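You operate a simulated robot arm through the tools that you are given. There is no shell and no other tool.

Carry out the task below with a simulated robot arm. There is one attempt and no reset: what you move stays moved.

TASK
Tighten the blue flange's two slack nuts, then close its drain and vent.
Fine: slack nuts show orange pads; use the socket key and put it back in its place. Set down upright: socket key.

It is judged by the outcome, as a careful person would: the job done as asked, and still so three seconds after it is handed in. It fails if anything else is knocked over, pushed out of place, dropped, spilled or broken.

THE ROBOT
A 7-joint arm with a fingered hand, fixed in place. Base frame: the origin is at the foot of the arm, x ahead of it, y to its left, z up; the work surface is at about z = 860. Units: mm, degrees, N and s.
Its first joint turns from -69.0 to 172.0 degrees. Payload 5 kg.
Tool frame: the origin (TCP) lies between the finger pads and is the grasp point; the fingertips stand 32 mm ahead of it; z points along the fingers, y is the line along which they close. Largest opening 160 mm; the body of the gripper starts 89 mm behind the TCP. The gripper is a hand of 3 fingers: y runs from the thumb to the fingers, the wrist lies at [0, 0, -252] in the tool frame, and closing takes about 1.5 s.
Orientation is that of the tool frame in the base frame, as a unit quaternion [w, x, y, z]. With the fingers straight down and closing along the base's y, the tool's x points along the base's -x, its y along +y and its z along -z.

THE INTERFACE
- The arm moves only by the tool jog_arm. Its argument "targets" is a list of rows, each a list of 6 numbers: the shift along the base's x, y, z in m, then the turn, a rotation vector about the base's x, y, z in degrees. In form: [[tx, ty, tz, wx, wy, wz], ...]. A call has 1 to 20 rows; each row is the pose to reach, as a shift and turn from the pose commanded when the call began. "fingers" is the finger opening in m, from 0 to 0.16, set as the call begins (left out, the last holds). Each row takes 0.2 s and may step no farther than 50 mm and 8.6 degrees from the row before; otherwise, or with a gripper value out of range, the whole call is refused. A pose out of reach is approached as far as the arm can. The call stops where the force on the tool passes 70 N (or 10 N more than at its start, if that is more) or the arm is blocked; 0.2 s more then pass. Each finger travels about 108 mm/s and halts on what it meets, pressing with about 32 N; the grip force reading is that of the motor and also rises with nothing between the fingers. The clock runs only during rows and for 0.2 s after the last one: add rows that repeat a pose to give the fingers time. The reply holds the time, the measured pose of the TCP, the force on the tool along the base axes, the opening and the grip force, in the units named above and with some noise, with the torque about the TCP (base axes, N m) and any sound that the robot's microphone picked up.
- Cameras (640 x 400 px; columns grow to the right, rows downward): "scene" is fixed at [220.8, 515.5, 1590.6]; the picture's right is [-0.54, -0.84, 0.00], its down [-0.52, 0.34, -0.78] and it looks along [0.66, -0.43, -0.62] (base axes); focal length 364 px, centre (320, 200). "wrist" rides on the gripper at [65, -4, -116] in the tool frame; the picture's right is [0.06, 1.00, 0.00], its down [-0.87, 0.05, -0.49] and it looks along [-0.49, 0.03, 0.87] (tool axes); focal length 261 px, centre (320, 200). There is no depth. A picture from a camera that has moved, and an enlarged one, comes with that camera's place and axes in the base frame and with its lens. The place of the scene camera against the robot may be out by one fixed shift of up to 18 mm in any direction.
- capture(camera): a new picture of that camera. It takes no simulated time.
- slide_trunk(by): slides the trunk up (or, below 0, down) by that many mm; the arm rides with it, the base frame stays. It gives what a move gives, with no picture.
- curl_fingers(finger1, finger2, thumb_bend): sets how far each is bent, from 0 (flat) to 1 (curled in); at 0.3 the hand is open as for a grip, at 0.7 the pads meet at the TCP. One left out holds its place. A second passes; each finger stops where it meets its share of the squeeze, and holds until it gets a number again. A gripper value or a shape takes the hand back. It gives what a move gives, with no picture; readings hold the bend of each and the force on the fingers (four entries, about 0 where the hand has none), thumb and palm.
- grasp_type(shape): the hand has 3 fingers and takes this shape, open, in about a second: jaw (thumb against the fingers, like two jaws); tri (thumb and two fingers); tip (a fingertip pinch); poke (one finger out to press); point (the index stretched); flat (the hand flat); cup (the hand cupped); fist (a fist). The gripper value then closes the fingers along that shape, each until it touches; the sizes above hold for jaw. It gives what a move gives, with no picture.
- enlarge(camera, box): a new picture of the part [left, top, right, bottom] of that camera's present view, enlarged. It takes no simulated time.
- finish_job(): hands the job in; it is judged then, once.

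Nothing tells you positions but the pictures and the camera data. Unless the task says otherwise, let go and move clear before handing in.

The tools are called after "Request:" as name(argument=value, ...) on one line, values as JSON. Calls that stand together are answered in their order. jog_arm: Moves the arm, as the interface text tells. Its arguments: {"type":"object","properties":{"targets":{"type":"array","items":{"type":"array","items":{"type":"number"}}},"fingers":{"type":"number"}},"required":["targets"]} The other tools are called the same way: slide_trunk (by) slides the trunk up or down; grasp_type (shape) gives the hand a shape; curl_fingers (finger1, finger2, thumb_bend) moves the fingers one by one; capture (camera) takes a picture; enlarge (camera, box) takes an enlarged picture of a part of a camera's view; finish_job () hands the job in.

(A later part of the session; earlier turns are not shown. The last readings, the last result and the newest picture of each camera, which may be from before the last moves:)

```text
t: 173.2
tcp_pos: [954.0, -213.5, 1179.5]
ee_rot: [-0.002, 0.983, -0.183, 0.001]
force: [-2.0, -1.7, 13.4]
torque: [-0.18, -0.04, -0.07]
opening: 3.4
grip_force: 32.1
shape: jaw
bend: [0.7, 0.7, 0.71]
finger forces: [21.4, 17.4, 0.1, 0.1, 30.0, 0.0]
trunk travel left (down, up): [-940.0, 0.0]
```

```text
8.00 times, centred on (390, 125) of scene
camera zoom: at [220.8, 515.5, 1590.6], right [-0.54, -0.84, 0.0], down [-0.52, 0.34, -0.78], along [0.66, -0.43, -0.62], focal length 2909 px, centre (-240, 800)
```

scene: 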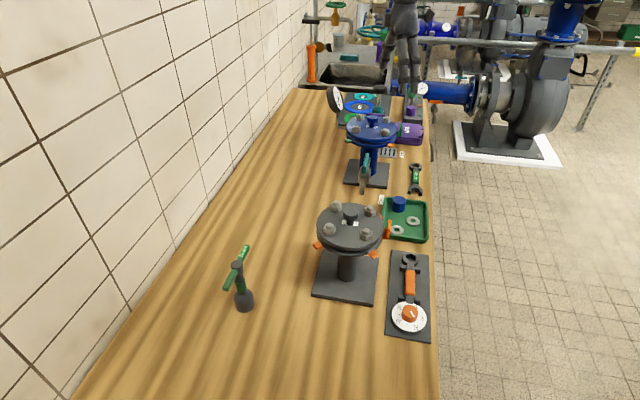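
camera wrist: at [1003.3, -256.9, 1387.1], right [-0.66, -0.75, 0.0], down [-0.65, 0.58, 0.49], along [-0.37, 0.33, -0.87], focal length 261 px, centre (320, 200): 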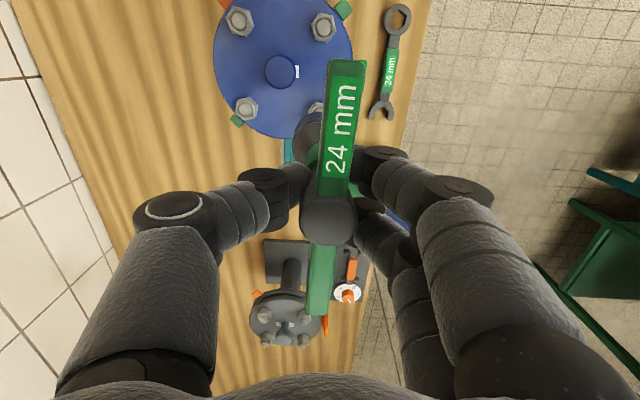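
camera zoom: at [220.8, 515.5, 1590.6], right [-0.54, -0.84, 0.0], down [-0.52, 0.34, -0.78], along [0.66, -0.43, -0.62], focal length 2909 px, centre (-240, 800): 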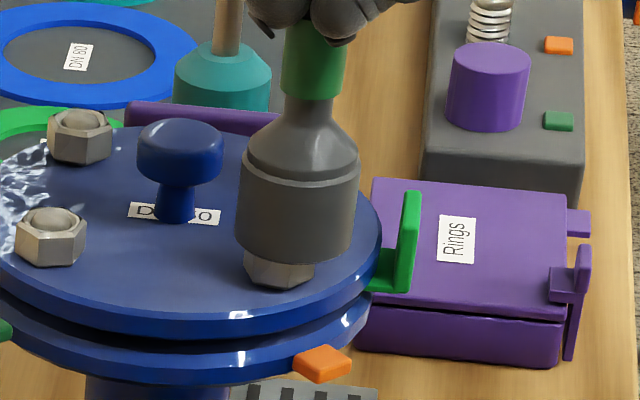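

The socket is resting on the stud tip, still misaligned. I'll lift 30 mm, go back to yaw 135° and measure carefully with both cameras.

Request:
jog_arm(targets=[[0, 0, 0.01, 0, 0, 0], [0, 0, 0.02, 0, 0, -6], [0, 0, 0.03, 0, 0, -12], [0, 0, 0.03, 0, 0, -18], [0, 0, 0.03, 0, 0, -24], [0, 0, 0.03, 0, 0, -24]])

Request:
enlarge(camera="scene", box=[370, 90, 410, 150])

Request:
enlarge(camera="wrist", box=[230, 0, 380, 140])

Request:
enlarge(camera="wrist", box=[250, 80, 390, 320])

```text
t: 174.6
tcp_pos: [956.1, -214.3, 1208.0]
ee_rot: [-0.001, 0.924, -0.383, 0.0]
force: [0.1, -0.2, -3.5]
torque: [-0.01, 0.0, 0.01]
opening: 2.6
grip_force: 32.2
shape: jaw
bend: [0.7, 0.7, 0.71]
finger forces: [19.5, 16.1, 0.1, 0.1, 27.2, 0.0]
trunk travel left (down, up): [-940.0, 0.0]
```

```text
6.67 times, centred on (390, 120) of scene
camera zoom: at [220.8, 515.5, 1590.6], right [-0.54, -0.84, 0.0], down [-0.52, 0.34, -0.78], along [0.66, -0.43, -0.62], focal length 2424 px, centre (-147, 733)
```

zoom: 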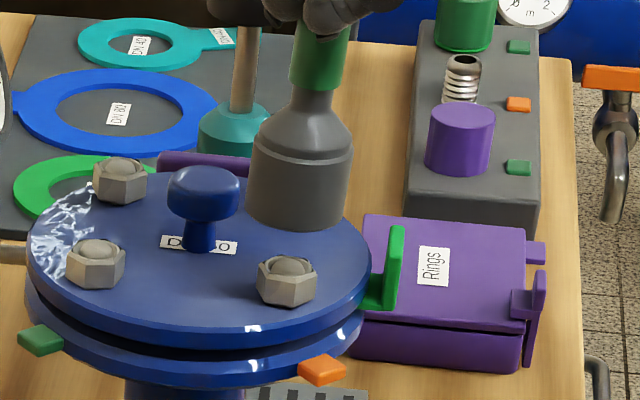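

```text
2.86 times, centred on (305, 70) of wrist
camera zoom: at [1005.1, -256.6, 1323.5], right [-0.66, -0.75, 0.0], down [-0.65, 0.58, 0.49], along [-0.37, 0.33, -0.87], focal length 745 px, centre (363, 571)
```

zoom: 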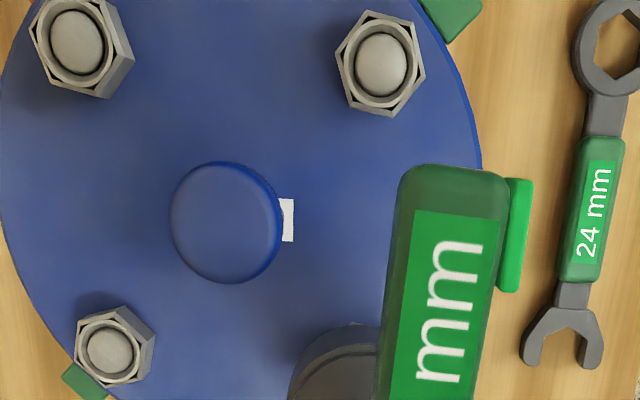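

```text
1.67 times, centred on (320, 200) of wrist
camera zoom: at [1005.1, -256.6, 1323.5], right [-0.66, -0.75, 0.0], down [-0.65, 0.58, 0.49], along [-0.37, 0.33, -0.87], focal length 434 px, centre (320, 200)
```

zoom: 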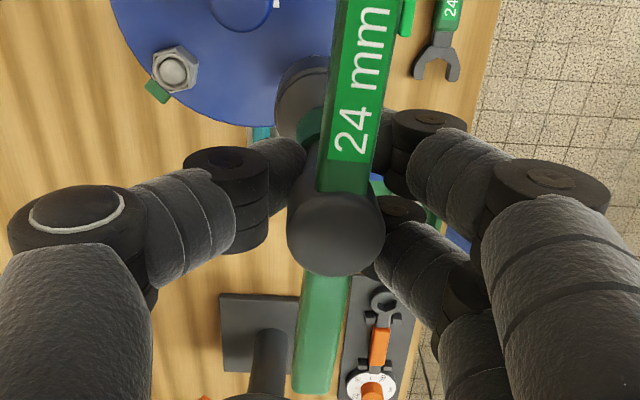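

Both cameras now say the socket is within about 1.5 mm of the nut axis. I'll make a small final correction and lower slowly, watching the contact height.

Request:
jog_arm(targets=[[-0.0008, 0.0002, -0.01, 0, 0, 0], [-0.0008, 0.0002, -0.02, 0, 0, 0], [-0.0008, 0.0002, -0.025, 0, 0, 0], [-0.0008, 0.0002, -0.028, 0, 0, 0], [-0.0008, 0.0002, -0.03, 0, 0, 0], [-0.0008, 0.0002, -0.03, 0, 0, 0]])

Request:
enlarge(camera="scene", box=[370, 90, 410, 150])

```text
t: 176.0
tcp_pos: [954.4, -213.4, 1179.9]
ee_rot: [-0.002, 0.924, -0.383, 0.002]
force: [-0.2, 2.1, 11.0]
torque: [-0.01, 0.02, 0.01]
opening: 3.2
grip_force: 31.8
shape: jaw
bend: [0.7, 0.7, 0.71]
finger forces: [20.0, 17.3, 0.0, 0.0, 30.4, 0.1]
trunk travel left (down, up): [-940.0, 0.0]
```

```text
6.67 times, centred on (390, 120) of scene
camera zoom: at [220.8, 515.5, 1590.6], right [-0.54, -0.84, 0.0], down [-0.52, 0.34, -0.78], along [0.66, -0.43, -0.62], focal length 2424 px, centre (-147, 733)
```

zoom: 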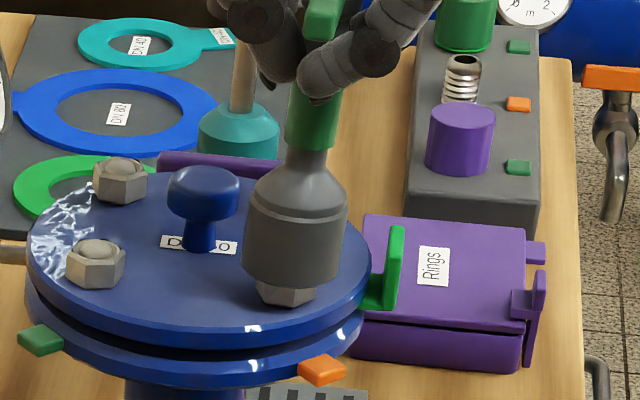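

Contact again at the same height, but now well centred. I'll rotate slowly under light pressure to let the hex drop on.

Request:
jog_arm(targets=[[0, 0, -0.0005, 0, 0, 3], [0, 0, -0.0005, 0, 0, 6], [0, 0, -0.0005, 0, 0, 9], [0, 0, -0.0005, 0, 0, 12], [0, 0, -0.0005, 0, 0, 15]])

Request:
jog_arm(targets=[[0, 0, 0, 0, 0, 3], [0, 0, 0, 0, 0, 6], [0, 0, 0, 0, 0, 9], [0, 0, 0, 0, 0, 12], [0, 0, 0, 0, 0, 15]])

```text
t: 177.2
tcp_pos: [953.4, -213.1, 1180.7]
ee_rot: [-0.003, 0.966, -0.259, 0.001]
force: [-1.2, 0.6, 17.4]
torque: [-0.12, 0.04, -0.02]
opening: 3.2
grip_force: 32.3
shape: jaw
bend: [0.7, 0.7, 0.71]
finger forces: [21.4, 18.4, 0.0, 0.0, 31.4, 0.0]
trunk travel left (down, up): [-940.0, 0.0]
```

```text
t: 178.4
tcp_pos: [954.1, -214.1, 1178.8]
ee_rot: [-0.002, 0.991, -0.13, 0.001]
force: [-0.9, -2.9, 16.3]
torque: [-0.19, -0.09, -0.09]
opening: 3.2
grip_force: 31.7
shape: jaw
bend: [0.7, 0.7, 0.71]
finger forces: [23.4, 19.4, 0.0, 0.1, 29.9, 0.0]
trunk travel left (down, up): [-940.0, 0.0]
```

No drop-in yet (yaw 165°). I'll check the picture from both cameras.

Request:
enlarge(camera="scene", box=[370, 90, 410, 150])

Request:
capture(camera="wrist")

```text
6.67 times, centred on (390, 120) of scene
camera zoom: at [220.8, 515.5, 1590.6], right [-0.54, -0.84, 0.0], down [-0.52, 0.34, -0.78], along [0.66, -0.43, -0.62], focal length 2424 px, centre (-147, 733)
```

zoom: 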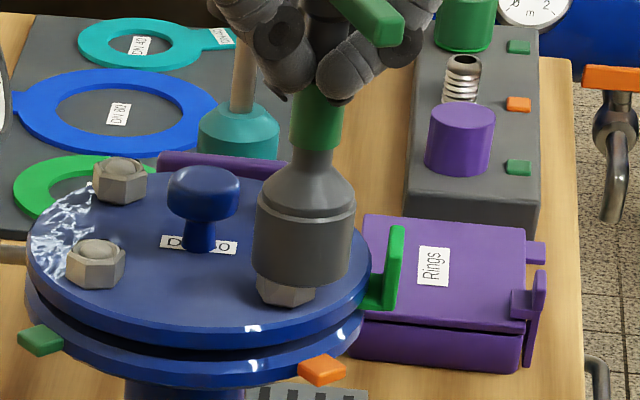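

```text
taken
camera wrist: at [1017.6, -226.5, 1294.9], right [-0.2, -0.98, 0.0], down [-0.85, 0.17, 0.49], along [-0.48, 0.1, -0.87], focal length 261 px, centre (320, 200)
```

wrist: 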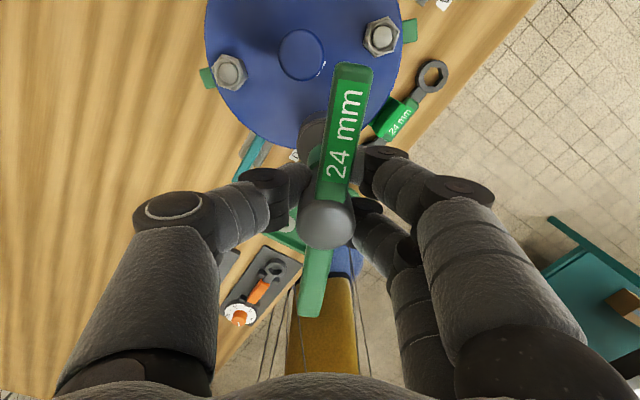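

The key has tilted a few degrees in the grip from pressing off-centre; the socket bottom is displaced. I'll lift off, go back to yaw 135° and measure the tilt.

Request:
jog_arm(targets=[[0, 0, 0.01, 0, 0, 0], [0, 0, 0.02, 0, 0, -6], [0, 0, 0.03, 0, 0, -12], [0, 0, 0.03, 0, 0, -18], [0, 0, 0.03, 0, 0, -24], [0, 0, 0.03, 0, 0, -30], [0, 0, 0.03, 0, 0, -30]])

Request:
enlarge(camera="wrist", box=[250, 50, 390, 250])

Request:
enlarge(camera="scene", box=[365, 60, 415, 150])

```text
t: 180.0
tcp_pos: [954.8, -214.1, 1207.6]
ee_rot: [-0.002, 0.924, -0.383, 0.0]
force: [0.4, -0.2, -2.1]
torque: [0.01, 0.03, 0.01]
opening: 2.7
grip_force: 31.7
shape: jaw
bend: [0.7, 0.7, 0.71]
finger forces: [20.9, 16.9, 0.0, 0.1, 26.9, 0.1]
trunk travel left (down, up): [-940.0, 0.0]
```

```text
2.00 times, centred on (320, 150) of wrist
camera zoom: at [1004.3, -256.7, 1323.4], right [-0.66, -0.75, 0.0], down [-0.65, 0.58, 0.49], along [-0.37, 0.33, -0.87], focal length 521 px, centre (320, 300)
```

zoom: 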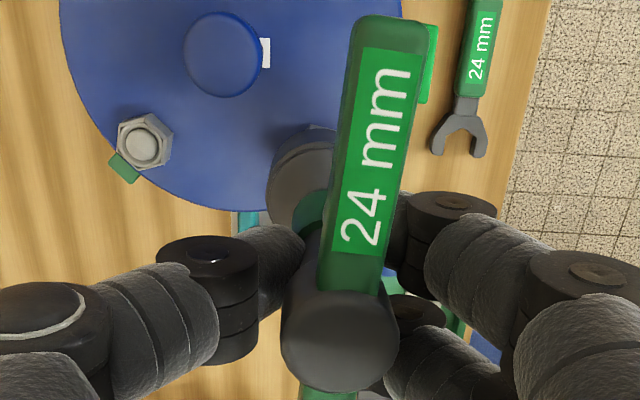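

```text
4.44 times, centred on (390, 105) of scene
camera zoom: at [220.8, 515.5, 1590.6], right [-0.54, -0.84, 0.0], down [-0.52, 0.34, -0.78], along [0.66, -0.43, -0.62], focal length 1616 px, centre (9, 622)
```

zoom: 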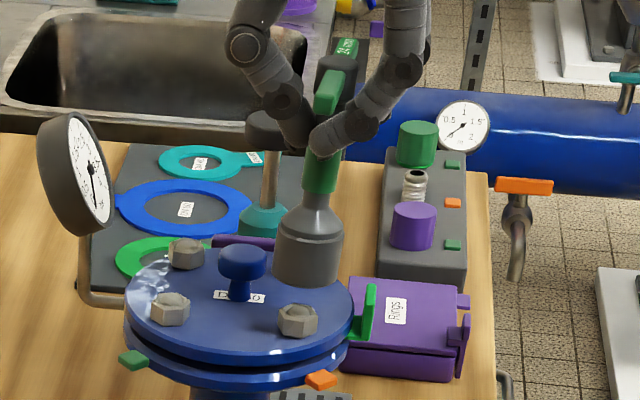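

The grip is springy and the key is vertical again when unloaded. I'll search with small lateral offsets for where the stud enters the socket: first 4 mm toward (-x, +y).

Request:
jog_arm(targets=[[-0.0028, 0.0028, -0.01, 0, 0, 0], [-0.0028, 0.0028, -0.02, 0, 0, 0], [-0.0028, 0.0028, -0.026, 0, 0, 0], [-0.0028, 0.0028, -0.029, 0, 0, 0], [-0.0028, 0.0028, -0.03, 0, 0, 0], [-0.0028, 0.0028, -0.03, 0, 0, 0]])

Request:
enlarge(camera="wrist", box=[250, 50, 390, 250])

```text
t: 181.4
tcp_pos: [951.2, -209.0, 1181.2]
ee_rot: [-0.002, 0.924, -0.383, 0.002]
force: [-0.9, 1.8, 15.2]
torque: [0.02, -0.02, -0.03]
opening: 3.1
grip_force: 31.7
shape: jaw
bend: [0.7, 0.7, 0.71]
finger forces: [21.7, 18.3, 0.1, 0.1, 31.5, 0.0]
trunk travel left (down, up): [-940.0, 0.0]
```

```text
2.00 times, centred on (320, 150) of wrist
camera zoom: at [1000.0, -252.7, 1295.6], right [-0.66, -0.75, -0.01], down [-0.65, 0.58, 0.49], along [-0.36, 0.33, -0.87], focal length 521 px, centre (320, 300)
```

zoom: 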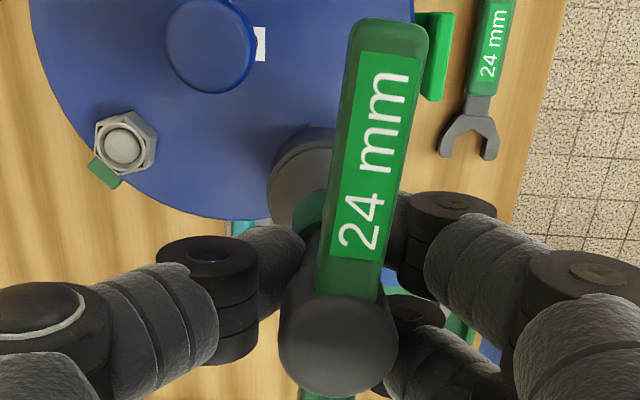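

Contact at the same height with more force and little tilt. I'll test the opposite offset for comparison.

Request:
jog_arm(targets=[[0, 0, 0.01, 0, 0, 0], [0.0055, -0.0055, 0.01, 0, 0, 0], [0.0055, -0.0055, 0.003, 0, 0, 0], [0.0055, -0.0055, 0.0, 0, 0, 0], [0.0055, -0.0055, 0.0, 0, 0, 0]])

Request:
enlarge(camera="wrist", box=[250, 50, 390, 250])

Request:
enlarge(camera="scene", box=[370, 90, 410, 150])

```text
t: 182.6
tcp_pos: [956.3, -215.8, 1180.1]
ee_rot: [-0.002, 0.924, -0.383, 0.002]
force: [0.0, 1.6, 14.4]
torque: [-0.01, -0.04, 0.02]
opening: 3.0
grip_force: 32.2
shape: jaw
bend: [0.7, 0.71, 0.71]
finger forces: [23.5, 19.5, 0.1, 0.0, 30.8, 0.0]
trunk travel left (down, up): [-940.0, 0.0]
```

```text
2.00 times, centred on (320, 150) of wrist
camera zoom: at [1006.1, -258.4, 1295.6], right [-0.66, -0.75, -0.01], down [-0.65, 0.58, 0.49], along [-0.36, 0.33, -0.87], focal length 521 px, centre (320, 300)
```

zoom: 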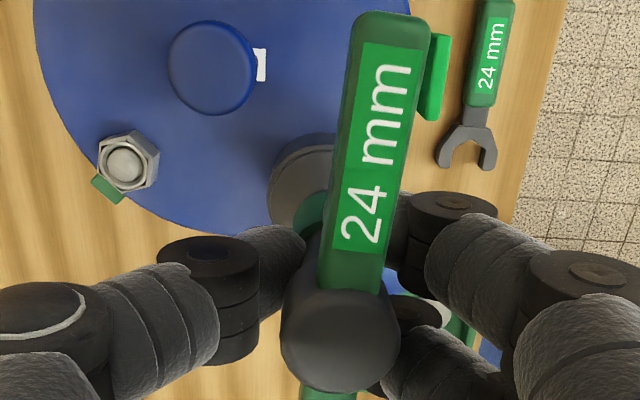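

```text
6.67 times, centred on (390, 120) of scene
camera zoom: at [220.8, 515.5, 1590.6], right [-0.54, -0.84, 0.0], down [-0.52, 0.34, -0.78], along [0.66, -0.43, -0.62], focal length 2424 px, centre (-147, 733)
```

zoom: 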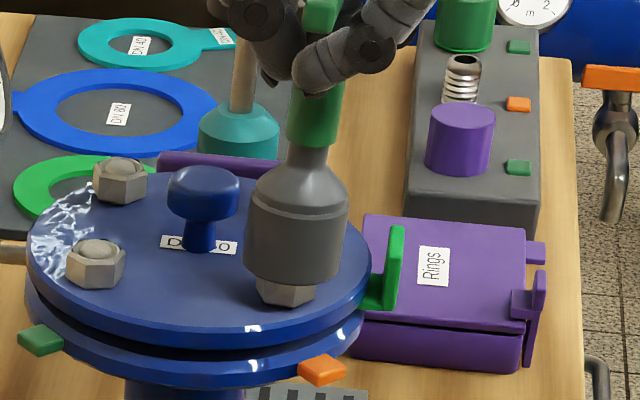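

At the first offset the contact was central yet still at the stud-tip height, so the socket may not slide over physically. I'll lift and look at the near nut and its pad to see whether anything changed.

Request:
jog_arm(targets=[[0, 0, 0.02, 0, 0, 0], [0, 0, 0.06, 0, 0, 0], [0, 0, 0.09, 0, 0, 0]])

Request:
enlarge(camera="scene", box=[340, 110, 400, 160])

Request:
enlarge(camera="wrist", box=[210, 0, 370, 150])

```text
t: 183.4
tcp_pos: [956.9, -215.7, 1267.9]
ee_rot: [-0.001, 0.923, -0.384, 0.001]
force: [-0.4, -0.3, -3.8]
torque: [0.01, 0.0, -0.02]
opening: 2.6
grip_force: 32.2
shape: jaw
bend: [0.7, 0.7, 0.71]
finger forces: [22.8, 18.3, 0.0, 0.1, 26.5, 0.0]
trunk travel left (down, up): [-940.0, 0.0]
```

```text
8.00 times, centred on (370, 135) of scene
camera zoom: at [220.8, 515.5, 1590.6], right [-0.54, -0.84, 0.0], down [-0.52, 0.34, -0.78], along [0.66, -0.43, -0.62], focal length 2909 px, centre (-80, 720)
```

zoom: 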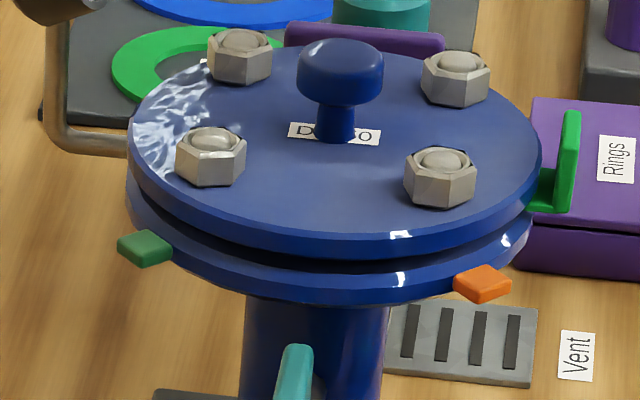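

```text
2.67 times, centred on (290, 75) of wrist
camera zoom: at [1006.1, -258.3, 1382.4], right [-0.66, -0.75, 0.0], down [-0.65, 0.58, 0.49], along [-0.37, 0.33, -0.87], focal length 695 px, centre (400, 533)
```

zoom: 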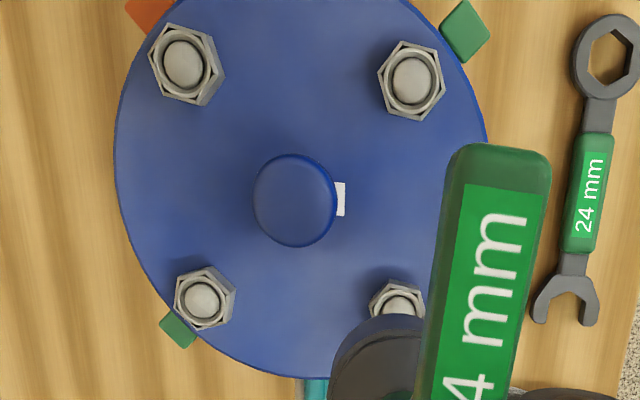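

I want an accurate measurement of the near nut, which is now partly visible past the socket. I'll enlarge more.

Request:
enlarge(camera="wrist", box=[270, 90, 330, 135])

Request:
enlarge(camera="wrist", box=[210, 85, 270, 130])

```text
8.89 times, centred on (300, 112) of wrist
camera zoom: at [1006.1, -258.3, 1382.4], right [-0.66, -0.75, 0.0], down [-0.65, 0.58, 0.49], along [-0.37, 0.33, -0.87], focal length 2317 px, centre (498, 978)
```

zoom: 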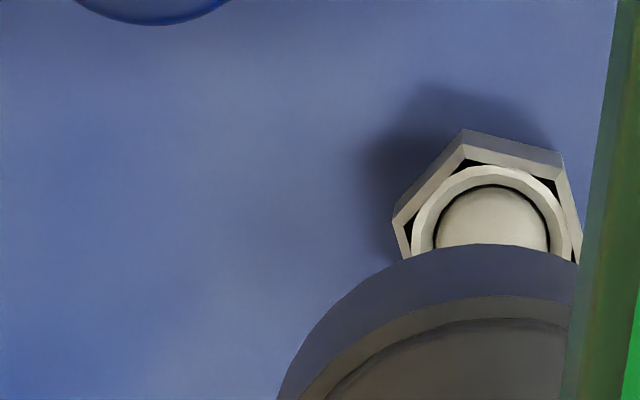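

```text
8.89 times, centred on (240, 108) of wrist
camera zoom: at [1006.1, -258.3, 1382.4], right [-0.66, -0.75, 0.0], down [-0.65, 0.58, 0.49], along [-0.37, 0.33, -0.87], focal length 2317 px, centre (1031, 1022)
```

zoom: 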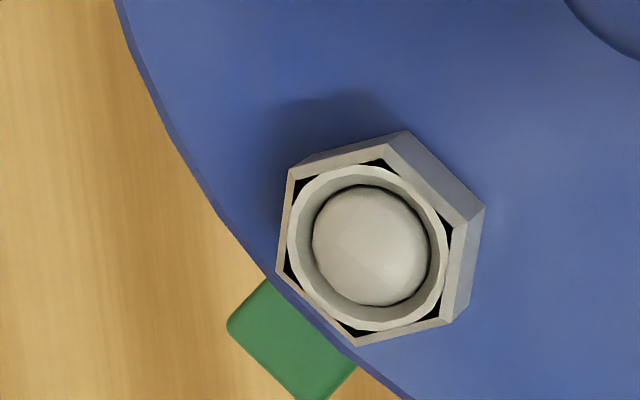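

The nut has not turned, and the detail view lets me measure: the nut axis is at (955, -213.5), and the key axis sits about 5 mm toward -x of the tool frame from the TCP. So I was off by several mm before. I'll reposition and lower to just above the nut.

Request:
jog_arm(targets=[[0.0025, -0.0008, -0.03, 0, 0, 0], [0.0025, -0.0008, -0.06, 0, 0, 0], [0.0025, -0.0008, -0.08, 0, 0, 0], [0.0025, -0.0008, -0.08, 0, 0, 0]])

Request:
enlarge(camera="scene", box=[370, 105, 410, 150])

Request:
enlarge(camera="wrist", box=[270, 80, 350, 140])

```text
t: 184.4
tcp_pos: [960.9, -216.4, 1186.5]
ee_rot: [-0.001, 0.923, -0.384, 0.0]
force: [-0.2, 0.0, -3.1]
torque: [0.03, 0.02, 0.01]
opening: 2.6
grip_force: 32.4
shape: jaw
bend: [0.7, 0.7, 0.71]
finger forces: [22.9, 18.2, 0.1, 0.1, 26.5, 0.0]
trunk travel left (down, up): [-940.0, 0.0]
```

```text
8.89 times, centred on (390, 128) of scene
camera zoom: at [220.8, 515.5, 1590.6], right [-0.54, -0.84, 0.0], down [-0.52, 0.34, -0.78], along [0.66, -0.43, -0.62], focal length 3232 px, centre (-302, 844)
```

zoom: 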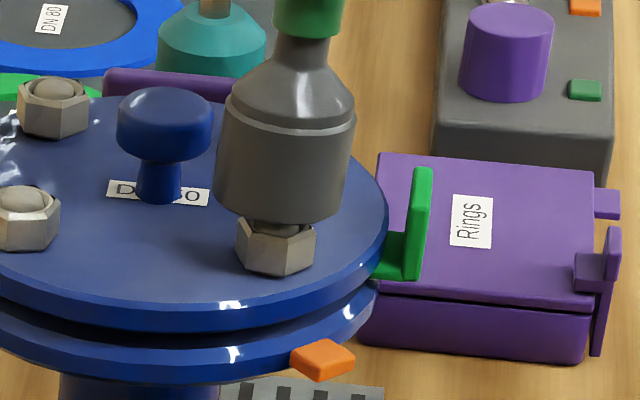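

```text
6.67 times, centred on (310, 110) of wrist
camera zoom: at [1009.7, -260.1, 1303.0], right [-0.66, -0.75, 0.0], down [-0.65, 0.58, 0.49], along [-0.37, 0.33, -0.87], focal length 1738 px, centre (387, 800)
```

zoom: 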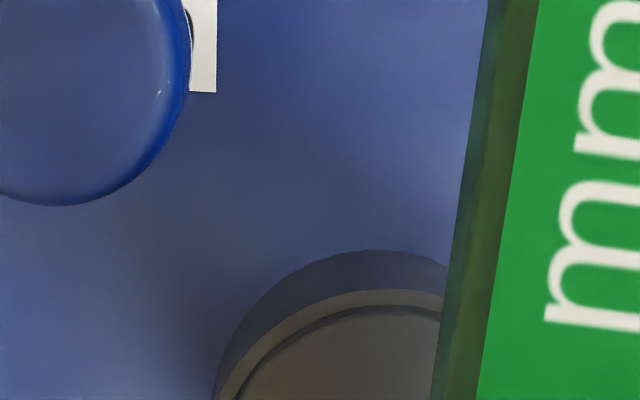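

Now the socket appears above the nut with a small lateral error (about 1.4 mm). I'll correct that and lower slowly to see if it goes lower than before.

Request:
jog_arm(targets=[[-0.0006, -0.0009, -0.003, 0, 0, 0], [-0.0006, -0.0009, -0.006, 0, 0, 0], [-0.0006, -0.0009, -0.008, 0, 0, 0], [-0.0006, -0.0009, -0.01, 0, 0, 0], [-0.0006, -0.0009, -0.01, 0, 0, 0]])

Request:
enlarge(camera="scene", box=[370, 105, 410, 150])

```text
t: 185.6
tcp_pos: [959.7, -216.5, 1181.3]
ee_rot: [-0.003, 0.924, -0.383, 0.001]
force: [1.2, 1.0, 12.8]
torque: [-0.06, -0.06, -0.02]
opening: 2.5
grip_force: 32.0
shape: jaw
bend: [0.7, 0.71, 0.71]
finger forces: [24.0, 19.2, 0.1, 0.0, 30.4, 0.0]
trunk travel left (down, up): [-940.0, 0.0]
```

```text
8.89 times, centred on (390, 128) of scene
camera zoom: at [220.8, 515.5, 1590.6], right [-0.54, -0.84, 0.0], down [-0.52, 0.34, -0.78], along [0.66, -0.43, -0.62], focal length 3232 px, centre (-302, 844)
```

zoom: 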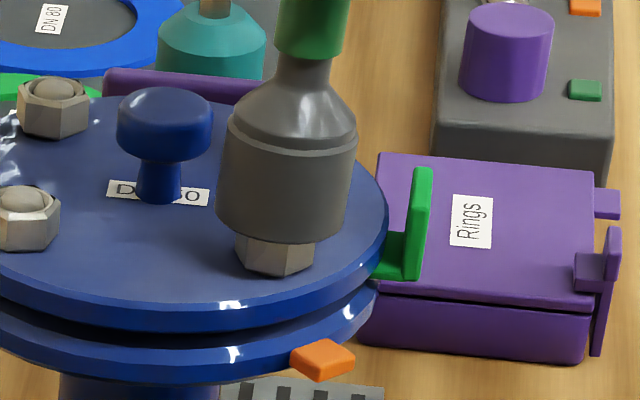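

Still resting at dome height, now well centred. I'll rotate clockwise about the key axis with light pressure and see whether it drops on or turns the nut.

Request:
jog_arm(targets=[[-0.0002, -0.0002, 0, 0, 0, -4], [-0.0005, -0.0005, 0, 0, 0, -8], [-0.0008, -0.0008, 0, 0, 0, -12], [-0.001, -0.001, 0, 0, 0, -16], [-0.0013, -0.0013, 0, 0, 0, -20]])

Request:
enlarge(camera="scene", box=[370, 105, 410, 150])

```text
t: 186.8
tcp_pos: [956.9, -218.5, 1179.4]
ee_rot: [-0.001, 0.843, -0.538, 0.001]
force: [0.1, -2.1, 10.8]
torque: [-0.13, -0.02, 0.07]
opening: 3.0
grip_force: 32.2
shape: jaw
bend: [0.7, 0.71, 0.71]
finger forces: [28.7, 18.9, 0.1, 0.1, 29.5, 0.1]
trunk travel left (down, up): [-940.0, 0.0]
```

```text
8.89 times, centred on (390, 128) of scene
camera zoom: at [220.8, 515.5, 1590.6], right [-0.54, -0.84, 0.0], down [-0.52, 0.34, -0.78], along [0.66, -0.43, -0.62], focal length 3232 px, centre (-302, 844)
```

zoom: 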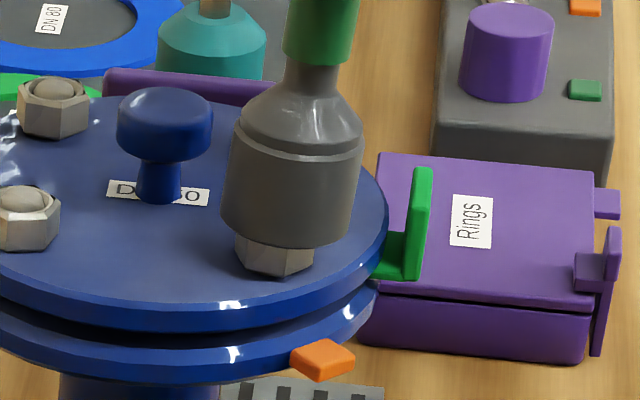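

Not engaged yet. I'll keep sweeping clockwise with small steps, compensating for the axis offset, to cover the rest of the 60° hex period.

Request:
jog_arm(targets=[[-0.0003, -0.0001, -0.001, 0, 0, -2.5], [-0.0006, -0.0002, -0.001, 0, 0, -5], [-0.0009, -0.0003, -0.001, 0, 0, -7.5], [-0.0011, -0.0004, -0.001, 0, 0, -10], [-0.0014, -0.0004, -0.001, 0, 0, -12.5], [-0.0017, -0.0005, -0.001, 0, 0, -15], [-0.002, -0.0005, -0.001, 0, 0, -17.5], [-0.0022, -0.0005, -0.001, 0, 0, -20], [-0.0025, -0.0005, -0.001, 0, 0, -22.5], [-0.0027, -0.0004, -0.001, 0, 0, -25]])

Request:
enlarge(camera="scene", box=[370, 105, 410, 150])

```text
t: 189.0
tcp_pos: [956.5, -218.8, 1178.3]
ee_rot: [0.001, -0.707, 0.707, -0.001]
force: [-0.1, -0.1, -3.0]
torque: [-0.05, 0.04, 0.16]
opening: 2.8
grip_force: 32.2
shape: jaw
bend: [0.7, 0.71, 0.71]
finger forces: [29.1, 18.3, 0.1, 0.1, 26.7, 0.0]
trunk travel left (down, up): [-940.0, 0.0]
```

```text
8.89 times, centred on (390, 128) of scene
camera zoom: at [220.8, 515.5, 1590.6], right [-0.54, -0.84, 0.0], down [-0.52, 0.34, -0.78], along [0.66, -0.43, -0.62], focal length 3232 px, centre (-302, 844)
```

zoom: 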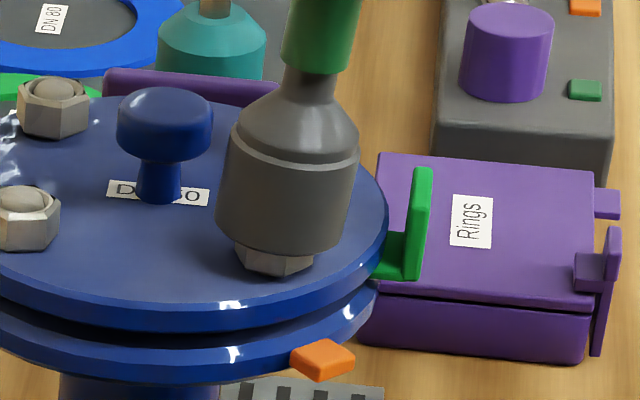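

The vertical force vanished at yaw 90°, so the socket has found the hex. I'll lower it further onto the nut.

Request:
jog_arm(targets=[[0, 0, -0.003, 0, 0, 0], [0, 0, -0.006, 0, 0, 0], [0, 0, -0.009, 0, 0, 0], [0, 0, -0.009, 0, 0, 0]])

Request:
enlarge(camera="scene", box=[370, 105, 410, 150])

```text
t: 190.0
tcp_pos: [954.8, -219.1, 1167.9]
ee_rot: [0.001, -0.706, 0.708, -0.002]
force: [0.7, -1.1, 2.7]
torque: [-0.16, -0.02, 0.18]
opening: 2.3
grip_force: 31.5
shape: jaw
bend: [0.7, 0.71, 0.71]
finger forces: [34.3, 16.6, 0.0, 0.0, 27.9, 0.0]
trunk travel left (down, up): [-940.0, 0.0]
```

```text
8.89 times, centred on (390, 128) of scene
camera zoom: at [220.8, 515.5, 1590.6], right [-0.54, -0.84, 0.0], down [-0.52, 0.34, -0.78], along [0.66, -0.43, -0.62], focal length 3232 px, centre (-302, 844)
```

zoom: 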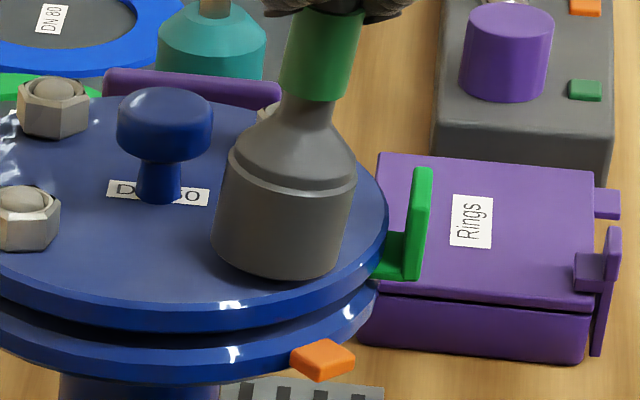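

The socket has slid down over the nut. The key leans a few degrees because the hub isn't right above the nut; I'll shift the hand to bring it upright.

Request:
jog_arm(targets=[[0.001, 0.0015, 0, 0, 0, 0], [0.002, 0.003, 0, 0, 0, 0], [0.003, 0.0045, 0, 0, 0, 0], [0.003, 0.0045, 0, 0, 0, 0]])

Request:
enlarge(camera="scene", box=[365, 75, 415, 150])

Request:
capture(camera="wrist")

```text
t: 191.0
tcp_pos: [958.1, -214.7, 1167.6]
ee_rot: [0.002, -0.706, 0.708, -0.001]
force: [-0.1, -3.5, -3.0]
torque: [-0.37, 0.14, 0.04]
opening: 2.0
grip_force: 31.9
shape: jaw
bend: [0.7, 0.71, 0.71]
finger forces: [36.3, 19.6, 0.0, 0.0, 26.7, 0.1]
trunk travel left (down, up): [-940.0, 0.0]
```

```text
5.33 times, centred on (390, 112) of scene
camera zoom: at [220.8, 515.5, 1590.6], right [-0.54, -0.84, 0.0], down [-0.52, 0.34, -0.78], along [0.66, -0.43, -0.62], focal length 1940 px, centre (-53, 667)
```

zoom: 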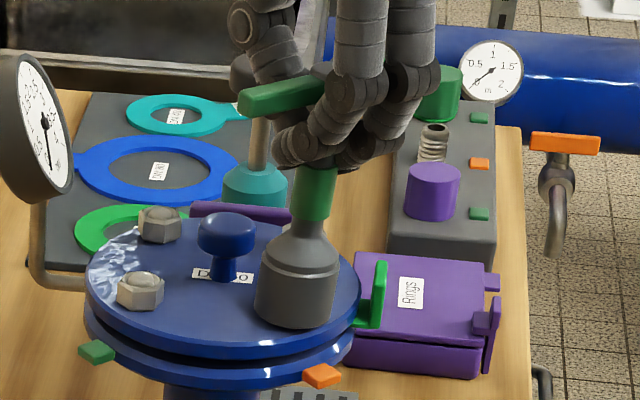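

```text
taken
camera wrist: at [962.3, -280.2, 1282.7], right [-1.0, -0.06, 0.0], down [-0.05, 0.87, 0.49], along [-0.03, 0.49, -0.87], focal length 261 px, centre (320, 200)
```

wrist: 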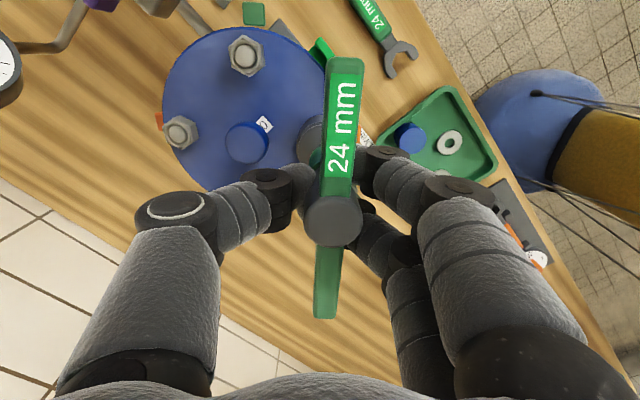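

The key is more upright. I'll nudge it a bit more, then turn clockwise in small steps and watch the torque.

Request:
jog_arm(targets=[[0.0007, 0.001, -0.001, 0, 0, 0], [0.0015, 0.0022, -0.002, 0, 0, 0], [0.0015, 0.0022, -0.002, 0, 0, 0]])

Request:
jog_arm(targets=[[0, 0, 0, 0, 0, -3], [0, 0, 0, 0, 0, -6], [0, 0, 0, 0, 0, -9], [0, 0, 0, 0, 0, -12]])

Request:
enlarge(camera="scene", box=[365, 75, 415, 150])

```text
t: 191.8
tcp_pos: [959.1, -213.2, 1166.4]
ee_rot: [0.001, -0.706, 0.708, -0.002]
force: [-0.8, -3.7, -0.5]
torque: [-0.44, 0.15, 0.04]
opening: 2.2
grip_force: 32.3
shape: jaw
bend: [0.7, 0.71, 0.71]
finger forces: [38.2, 22.0, 0.1, 0.0, 26.6, 0.0]
trunk travel left (down, up): [-940.0, 0.0]
```

```text
t: 192.8
tcp_pos: [959.8, -213.0, 1166.2]
ee_rot: [0.001, -0.629, 0.778, -0.002]
force: [-2.2, -2.8, -2.0]
torque: [-0.38, 0.16, 0.29]
opening: 2.0
grip_force: 31.7
shape: jaw
bend: [0.7, 0.7, 0.71]
finger forces: [52.6, 32.5, 0.0, 0.0, 25.7, 0.0]
trunk travel left (down, up): [-940.0, 0.0]
```

```text
5.33 times, centred on (390, 112) of scene
camera zoom: at [220.8, 515.5, 1590.6], right [-0.54, -0.84, 0.0], down [-0.52, 0.34, -0.78], along [0.66, -0.43, -0.62], focal length 1940 px, centre (-53, 667)
```

zoom: 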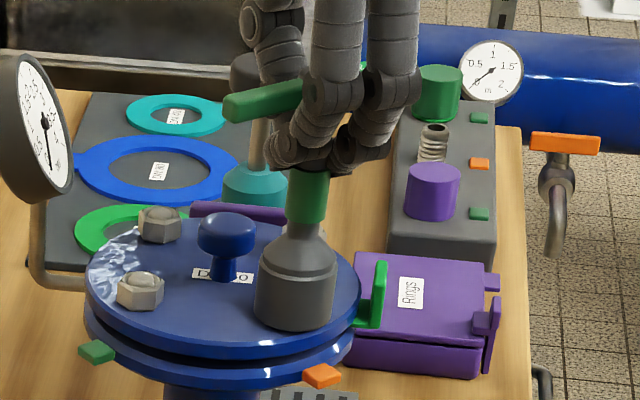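

The key turns with the hand and shows a small resisting torque (0.29 N·m). I'll continue clockwise about the nut axis.

Request:
jog_arm(targets=[[-0.0, -0.0003, 0, 0, 0, -4], [-0.0001, -0.0006, 0, 0, 0, -8], [-0.0001, -0.0009, 0, 0, 0, -12], [-0.0002, -0.0012, 0, 0, 0, -16], [-0.0003, -0.0015, 0, 0, 0, -20]])

Request:
enlarge(camera="scene", box=[365, 75, 415, 150])

Request:
capture(camera="wrist")

```text
t: 194.0
tcp_pos: [959.7, -213.9, 1165.6]
ee_rot: [0.001, -0.484, 0.875, -0.001]
force: [-3.5, -4.1, -2.8]
torque: [-0.37, 0.26, 0.38]
opening: 1.7
grip_force: 32.2
shape: jaw
bend: [0.7, 0.7, 0.71]
finger forces: [71.0, 53.3, 0.0, 0.0, 25.9, 0.0]
trunk travel left (down, up): [-940.0, 0.0]
```

```text
5.33 times, centred on (390, 112) of scene
camera zoom: at [220.8, 515.5, 1590.6], right [-0.54, -0.84, 0.0], down [-0.52, 0.34, -0.78], along [0.66, -0.43, -0.62], focal length 1940 px, centre (-53, 667)
```

zoom: 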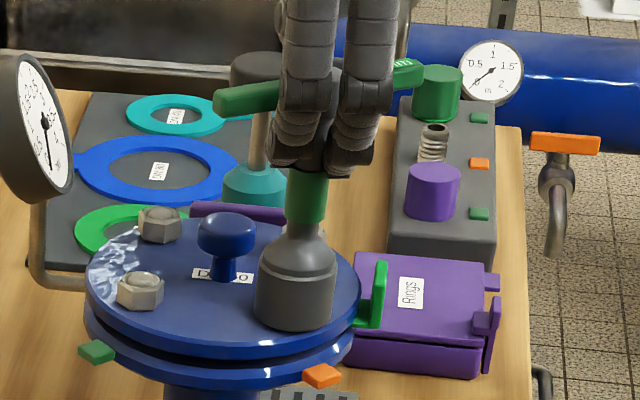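

```text
taken
camera wrist: at [928.9, -271.3, 1281.3], right [-0.88, 0.48, 0.0], down [0.41, 0.77, 0.49], along [0.24, 0.43, -0.87], focal length 261 px, centre (320, 200)
```

wrist: 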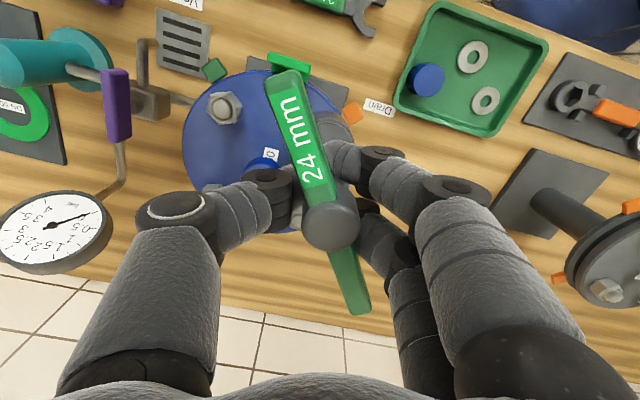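

The grip slipped: the key turned about 11° and then the nut resisted beyond what the shaft grip can transmit (0.4 N·m). The key now stands on the nut by itself, so I'll release it and re-grip on the bar's end for leverage.

Request:
jog_arm(targets=[[0, 0, 0, 0, 0, 0], [0, 0, 0, 0, 0, 0], [0, 0, 0, 0, 0, 0], [0, 0, 0, 0, 0, 0], [0, 0, 0, 0, 0, 0], [0, 0, 0, 0, 0, 0], [0, 0, 0, 0, 0, 0], [0, 0, 0, 0, 0, 0]], fingers=0.16)

Request:
capture(camera="wrist")

Request:
enlarge(camera="scene", box=[365, 75, 415, 150])

```text
t: 195.8
tcp_pos: [959.9, -214.1, 1166.7]
ee_rot: [0.001, -0.484, 0.875, -0.001]
force: [-0.4, -0.3, 0.7]
torque: [0.01, 0.04, -0.05]
opening: 160.1
grip_force: 0.1
shape: jaw
bend: [0.3, 0.3, 0.3]
finger forces: [0.0, 0.0, 0.0, 0.0, 0.1, 0.1]
trunk travel left (down, up): [-940.0, 0.0]
```

```text
taken
camera wrist: at [929.0, -270.9, 1281.5], right [-0.88, 0.48, 0.0], down [0.41, 0.77, 0.49], along [0.24, 0.43, -0.87], focal length 261 px, centre (320, 200)
```

wrist: 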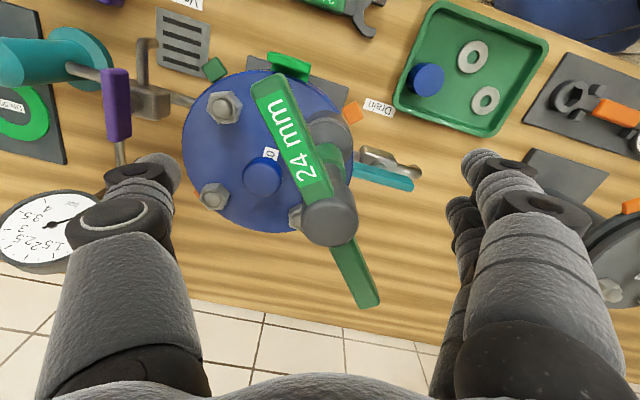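

```text
5.33 times, centred on (390, 112) of scene
camera zoom: at [220.8, 515.5, 1590.6], right [-0.54, -0.84, 0.0], down [-0.52, 0.34, -0.78], along [0.66, -0.43, -0.62], focal length 1940 px, centre (-53, 667)
```

zoom: 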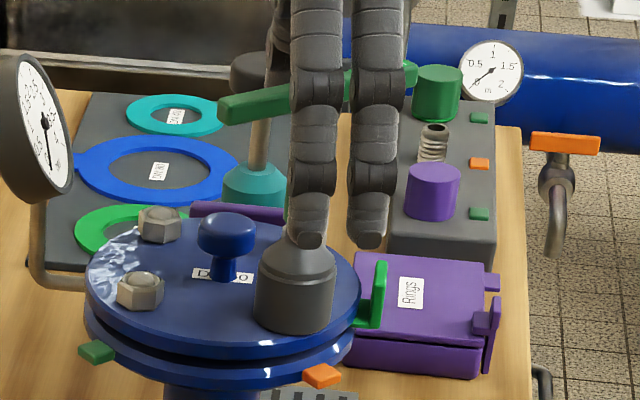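

The key stands firmly on the nut with its bar at azimuth 83°, bar height about 1180. I'll align the hand with the bar and move along to its +y half so both fingers can push on it.

Request:
jog_arm(targets=[[0, 0, 0.004, 0, 0, 6.25], [0, 0, 0.008, 0, 0, 12.5], [0, 0, 0.012, 0, 0, 18.75], [0, 0, 0.014, 0, 0, 25], [0, 0.018, 0.014, 0, 0, 25], [0, 0.036, 0.014, 0, 0, 25], [0, 0.036, 0.014, 0, 0, 25]])

Request:
capture(camera="wrist")

```text
t: 197.4
tcp_pos: [959.4, -177.6, 1180.9]
ee_rot: [0.001, -0.661, 0.75, -0.001]
force: [0.0, 0.2, 0.8]
torque: [-0.01, 0.0, 0.0]
opening: 159.9
grip_force: 0.0
shape: jaw
bend: [0.3, 0.3, 0.3]
finger forces: [0.0, 0.1, 0.0, 0.0, 0.1, 0.0]
trunk travel left (down, up): [-940.0, 0.0]
```

```text
taken
camera wrist: at [955.9, -243.3, 1295.5], right [-1.0, 0.06, 0.0], down [0.05, 0.87, 0.49], along [0.03, 0.49, -0.87], focal length 261 px, centre (320, 200)
```

wrist: 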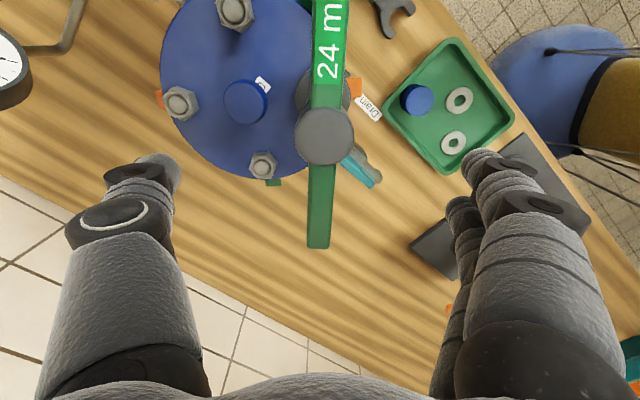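

The bar is centred and aligned between the fingers. I'll close on it.

Request:
jog_arm(targets=[[0, 0, 0, 0, 0, 0], [0, 0, 0, 0, 0, 0], [0, 0, 0, 0, 0, 0], [0, 0, 0, 0, 0, 0], [0, 0, 0, 0, 0, 0], [0, 0, 0, 0, 0, 0], [0, 0, 0, 0, 0, 0]], fingers=0.0)

Request:
capture(camera="wrist")

```text
t: 199.0
tcp_pos: [960.4, -178.0, 1180.5]
ee_rot: [0.002, -0.662, 0.749, -0.002]
force: [-0.8, -0.5, -0.5]
torque: [0.0, -0.03, 0.02]
opening: 0.0
grip_force: 32.0
shape: jaw
bend: [0.66, 0.67, 0.67]
finger forces: [0.0, 0.1, 0.1, 0.1, 0.1, 0.0]
trunk travel left (down, up): [-940.0, 0.0]
```

```text
taken
camera wrist: at [956.3, -242.8, 1295.2], right [-1.0, 0.06, 0.0], down [0.05, 0.87, 0.49], along [0.03, 0.49, -0.87], focal length 261 px, centre (320, 200)
```

wrist: 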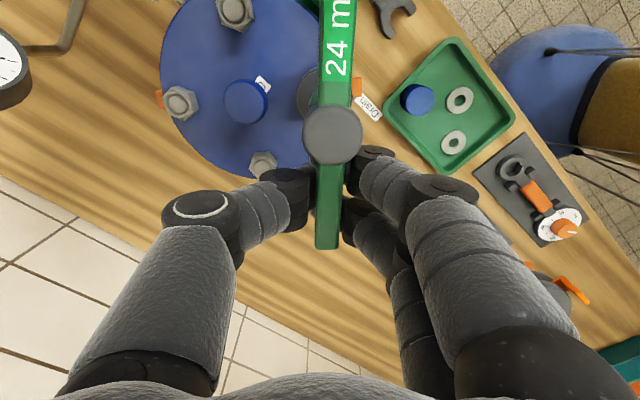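

The fingertips met below the bar without gripping it, so the bar sits a little higher than I thought. I'll open slightly, raise 8 mm and close again.

Request:
jog_arm(targets=[[0, 0, 0, 0, 0, 0], [0, 0, 0, 0, 0, 0], [0, 0, 0.0, 0, 0, 0], [0, 0, 0.008, 0, 0, 0], [0, 0, 0.008, 0, 0, 0]], fingers=0.06)

Request:
jog_arm(targets=[[0, 0, 0, 0, 0, 0], [0, 0, 0, 0, 0, 0], [0, 0, 0, 0, 0, 0], [0, 0, 0, 0, 0, 0], [0, 0, 0, 0, 0, 0]], fingers=0.0)

Request:
capture(camera="wrist")

Request:
enlarge(camera="scene", box=[350, 60, 420, 130])

```text
t: 200.2
tcp_pos: [959.1, -178.0, 1188.1]
ee_rot: [0.001, -0.662, 0.75, -0.001]
force: [-0.6, 0.6, -0.5]
torque: [0.0, 0.01, -0.01]
opening: 59.6
grip_force: 0.1
shape: jaw
bend: [0.73, 0.73, 0.7]
finger forces: [0.0, 0.0, 0.0, 0.1, 0.1, 0.0]
trunk travel left (down, up): [-940.0, 0.0]
```

```text
t: 201.4
tcp_pos: [960.2, -178.4, 1187.7]
ee_rot: [0.001, -0.662, 0.75, -0.001]
force: [-1.1, -0.7, -4.3]
torque: [-0.01, -0.04, 0.03]
opening: 0.0
grip_force: 31.7
shape: jaw
bend: [0.71, 0.71, 0.72]
finger forces: [0.1, 0.0, 0.1, 0.0, 0.1, 0.0]
trunk travel left (down, up): [-940.0, 0.0]
```

```text
taken
camera wrist: at [956.2, -243.0, 1303.4], right [-1.0, 0.06, 0.0], down [0.05, 0.87, 0.49], along [0.03, 0.49, -0.87], focal length 261 px, centre (320, 200)
```

wrist: 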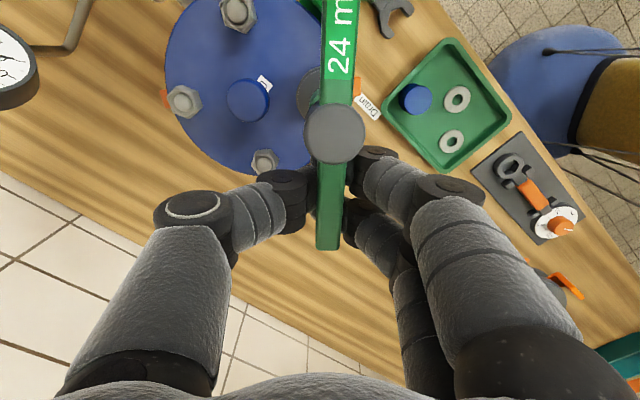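

```text
5.71 times, centred on (385, 95) of scene
camera zoom: at [220.8, 515.5, 1590.6], right [-0.54, -0.84, 0.0], down [-0.52, 0.34, -0.78], along [0.66, -0.43, -0.62], focal length 2078 px, centre (-51, 800)
```

zoom: 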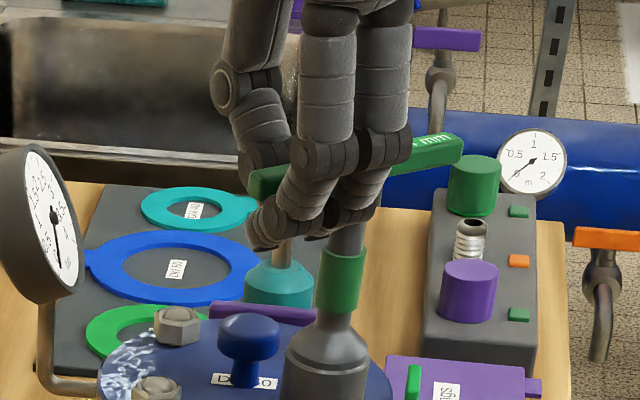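

The fingers seem to hook under the bar and may be lifting the key slightly. I'll lower back, open fully and check the key's seating.

Request:
jog_arm(targets=[[0, 0, -0.004, 0, 0, 0], [0, 0, -0.008, 0, 0, 0], [0, 0, -0.01, 0, 0, 0]])

Request:
jog_arm(targets=[[0, 0, 0, 0, 0, 0], [0, 0, 0, 0, 0, 0], [0, 0, 0, 0, 0, 0], [0, 0, 0, 0, 0, 0], [0, 0, 0, 0, 0, 0], [0, 0, 0, 0, 0, 0]], fingers=0.1)

Request:
capture(camera="wrist")

Request:
enlarge(camera="scene", box=[350, 60, 420, 150])

```text
t: 202.2
tcp_pos: [960.0, -176.4, 1177.8]
ee_rot: [0.001, -0.662, 0.749, 0.0]
force: [-0.2, -1.0, -1.0]
torque: [-0.02, -0.01, 0.0]
opening: 0.2
grip_force: 32.4
shape: jaw
bend: [0.71, 0.71, 0.72]
finger forces: [0.0, 0.1, 0.0, 0.0, 0.0, 0.0]
trunk travel left (down, up): [-940.0, 0.0]
```

```text
t: 203.6
tcp_pos: [960.1, -177.7, 1178.5]
ee_rot: [0.001, -0.662, 0.749, -0.002]
force: [0.0, 0.3, -0.2]
torque: [0.01, -0.02, 0.0]
opening: 99.7
grip_force: 0.0
shape: jaw
bend: [0.71, 0.71, 0.69]
finger forces: [0.1, 0.0, 0.0, 0.0, 0.1, 0.1]
trunk travel left (down, up): [-940.0, 0.0]
```

```text
taken
camera wrist: at [955.9, -242.7, 1293.8], right [-1.0, 0.06, 0.0], down [0.05, 0.87, 0.49], along [0.03, 0.49, -0.87], focal length 261 px, centre (320, 200)
```

wrist: 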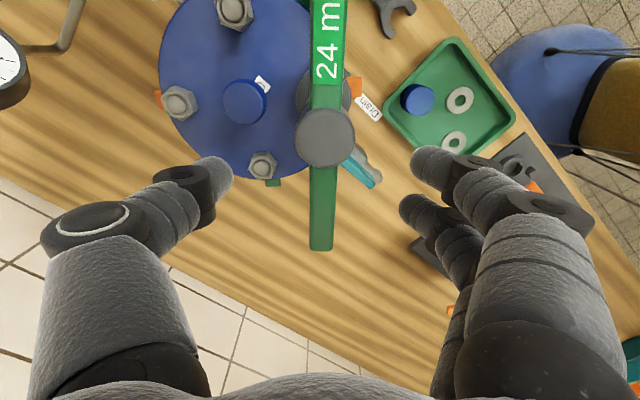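

```text
4.44 times, centred on (385, 105) of scene
camera zoom: at [220.8, 515.5, 1590.6], right [-0.54, -0.84, 0.0], down [-0.52, 0.34, -0.78], along [0.66, -0.43, -0.62], focal length 1616 px, centre (31, 622)
```

zoom: 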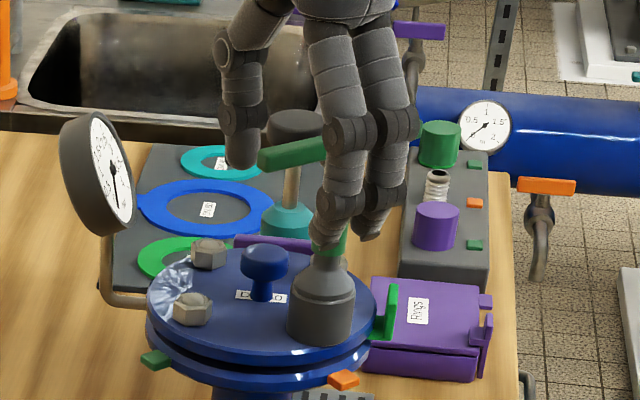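

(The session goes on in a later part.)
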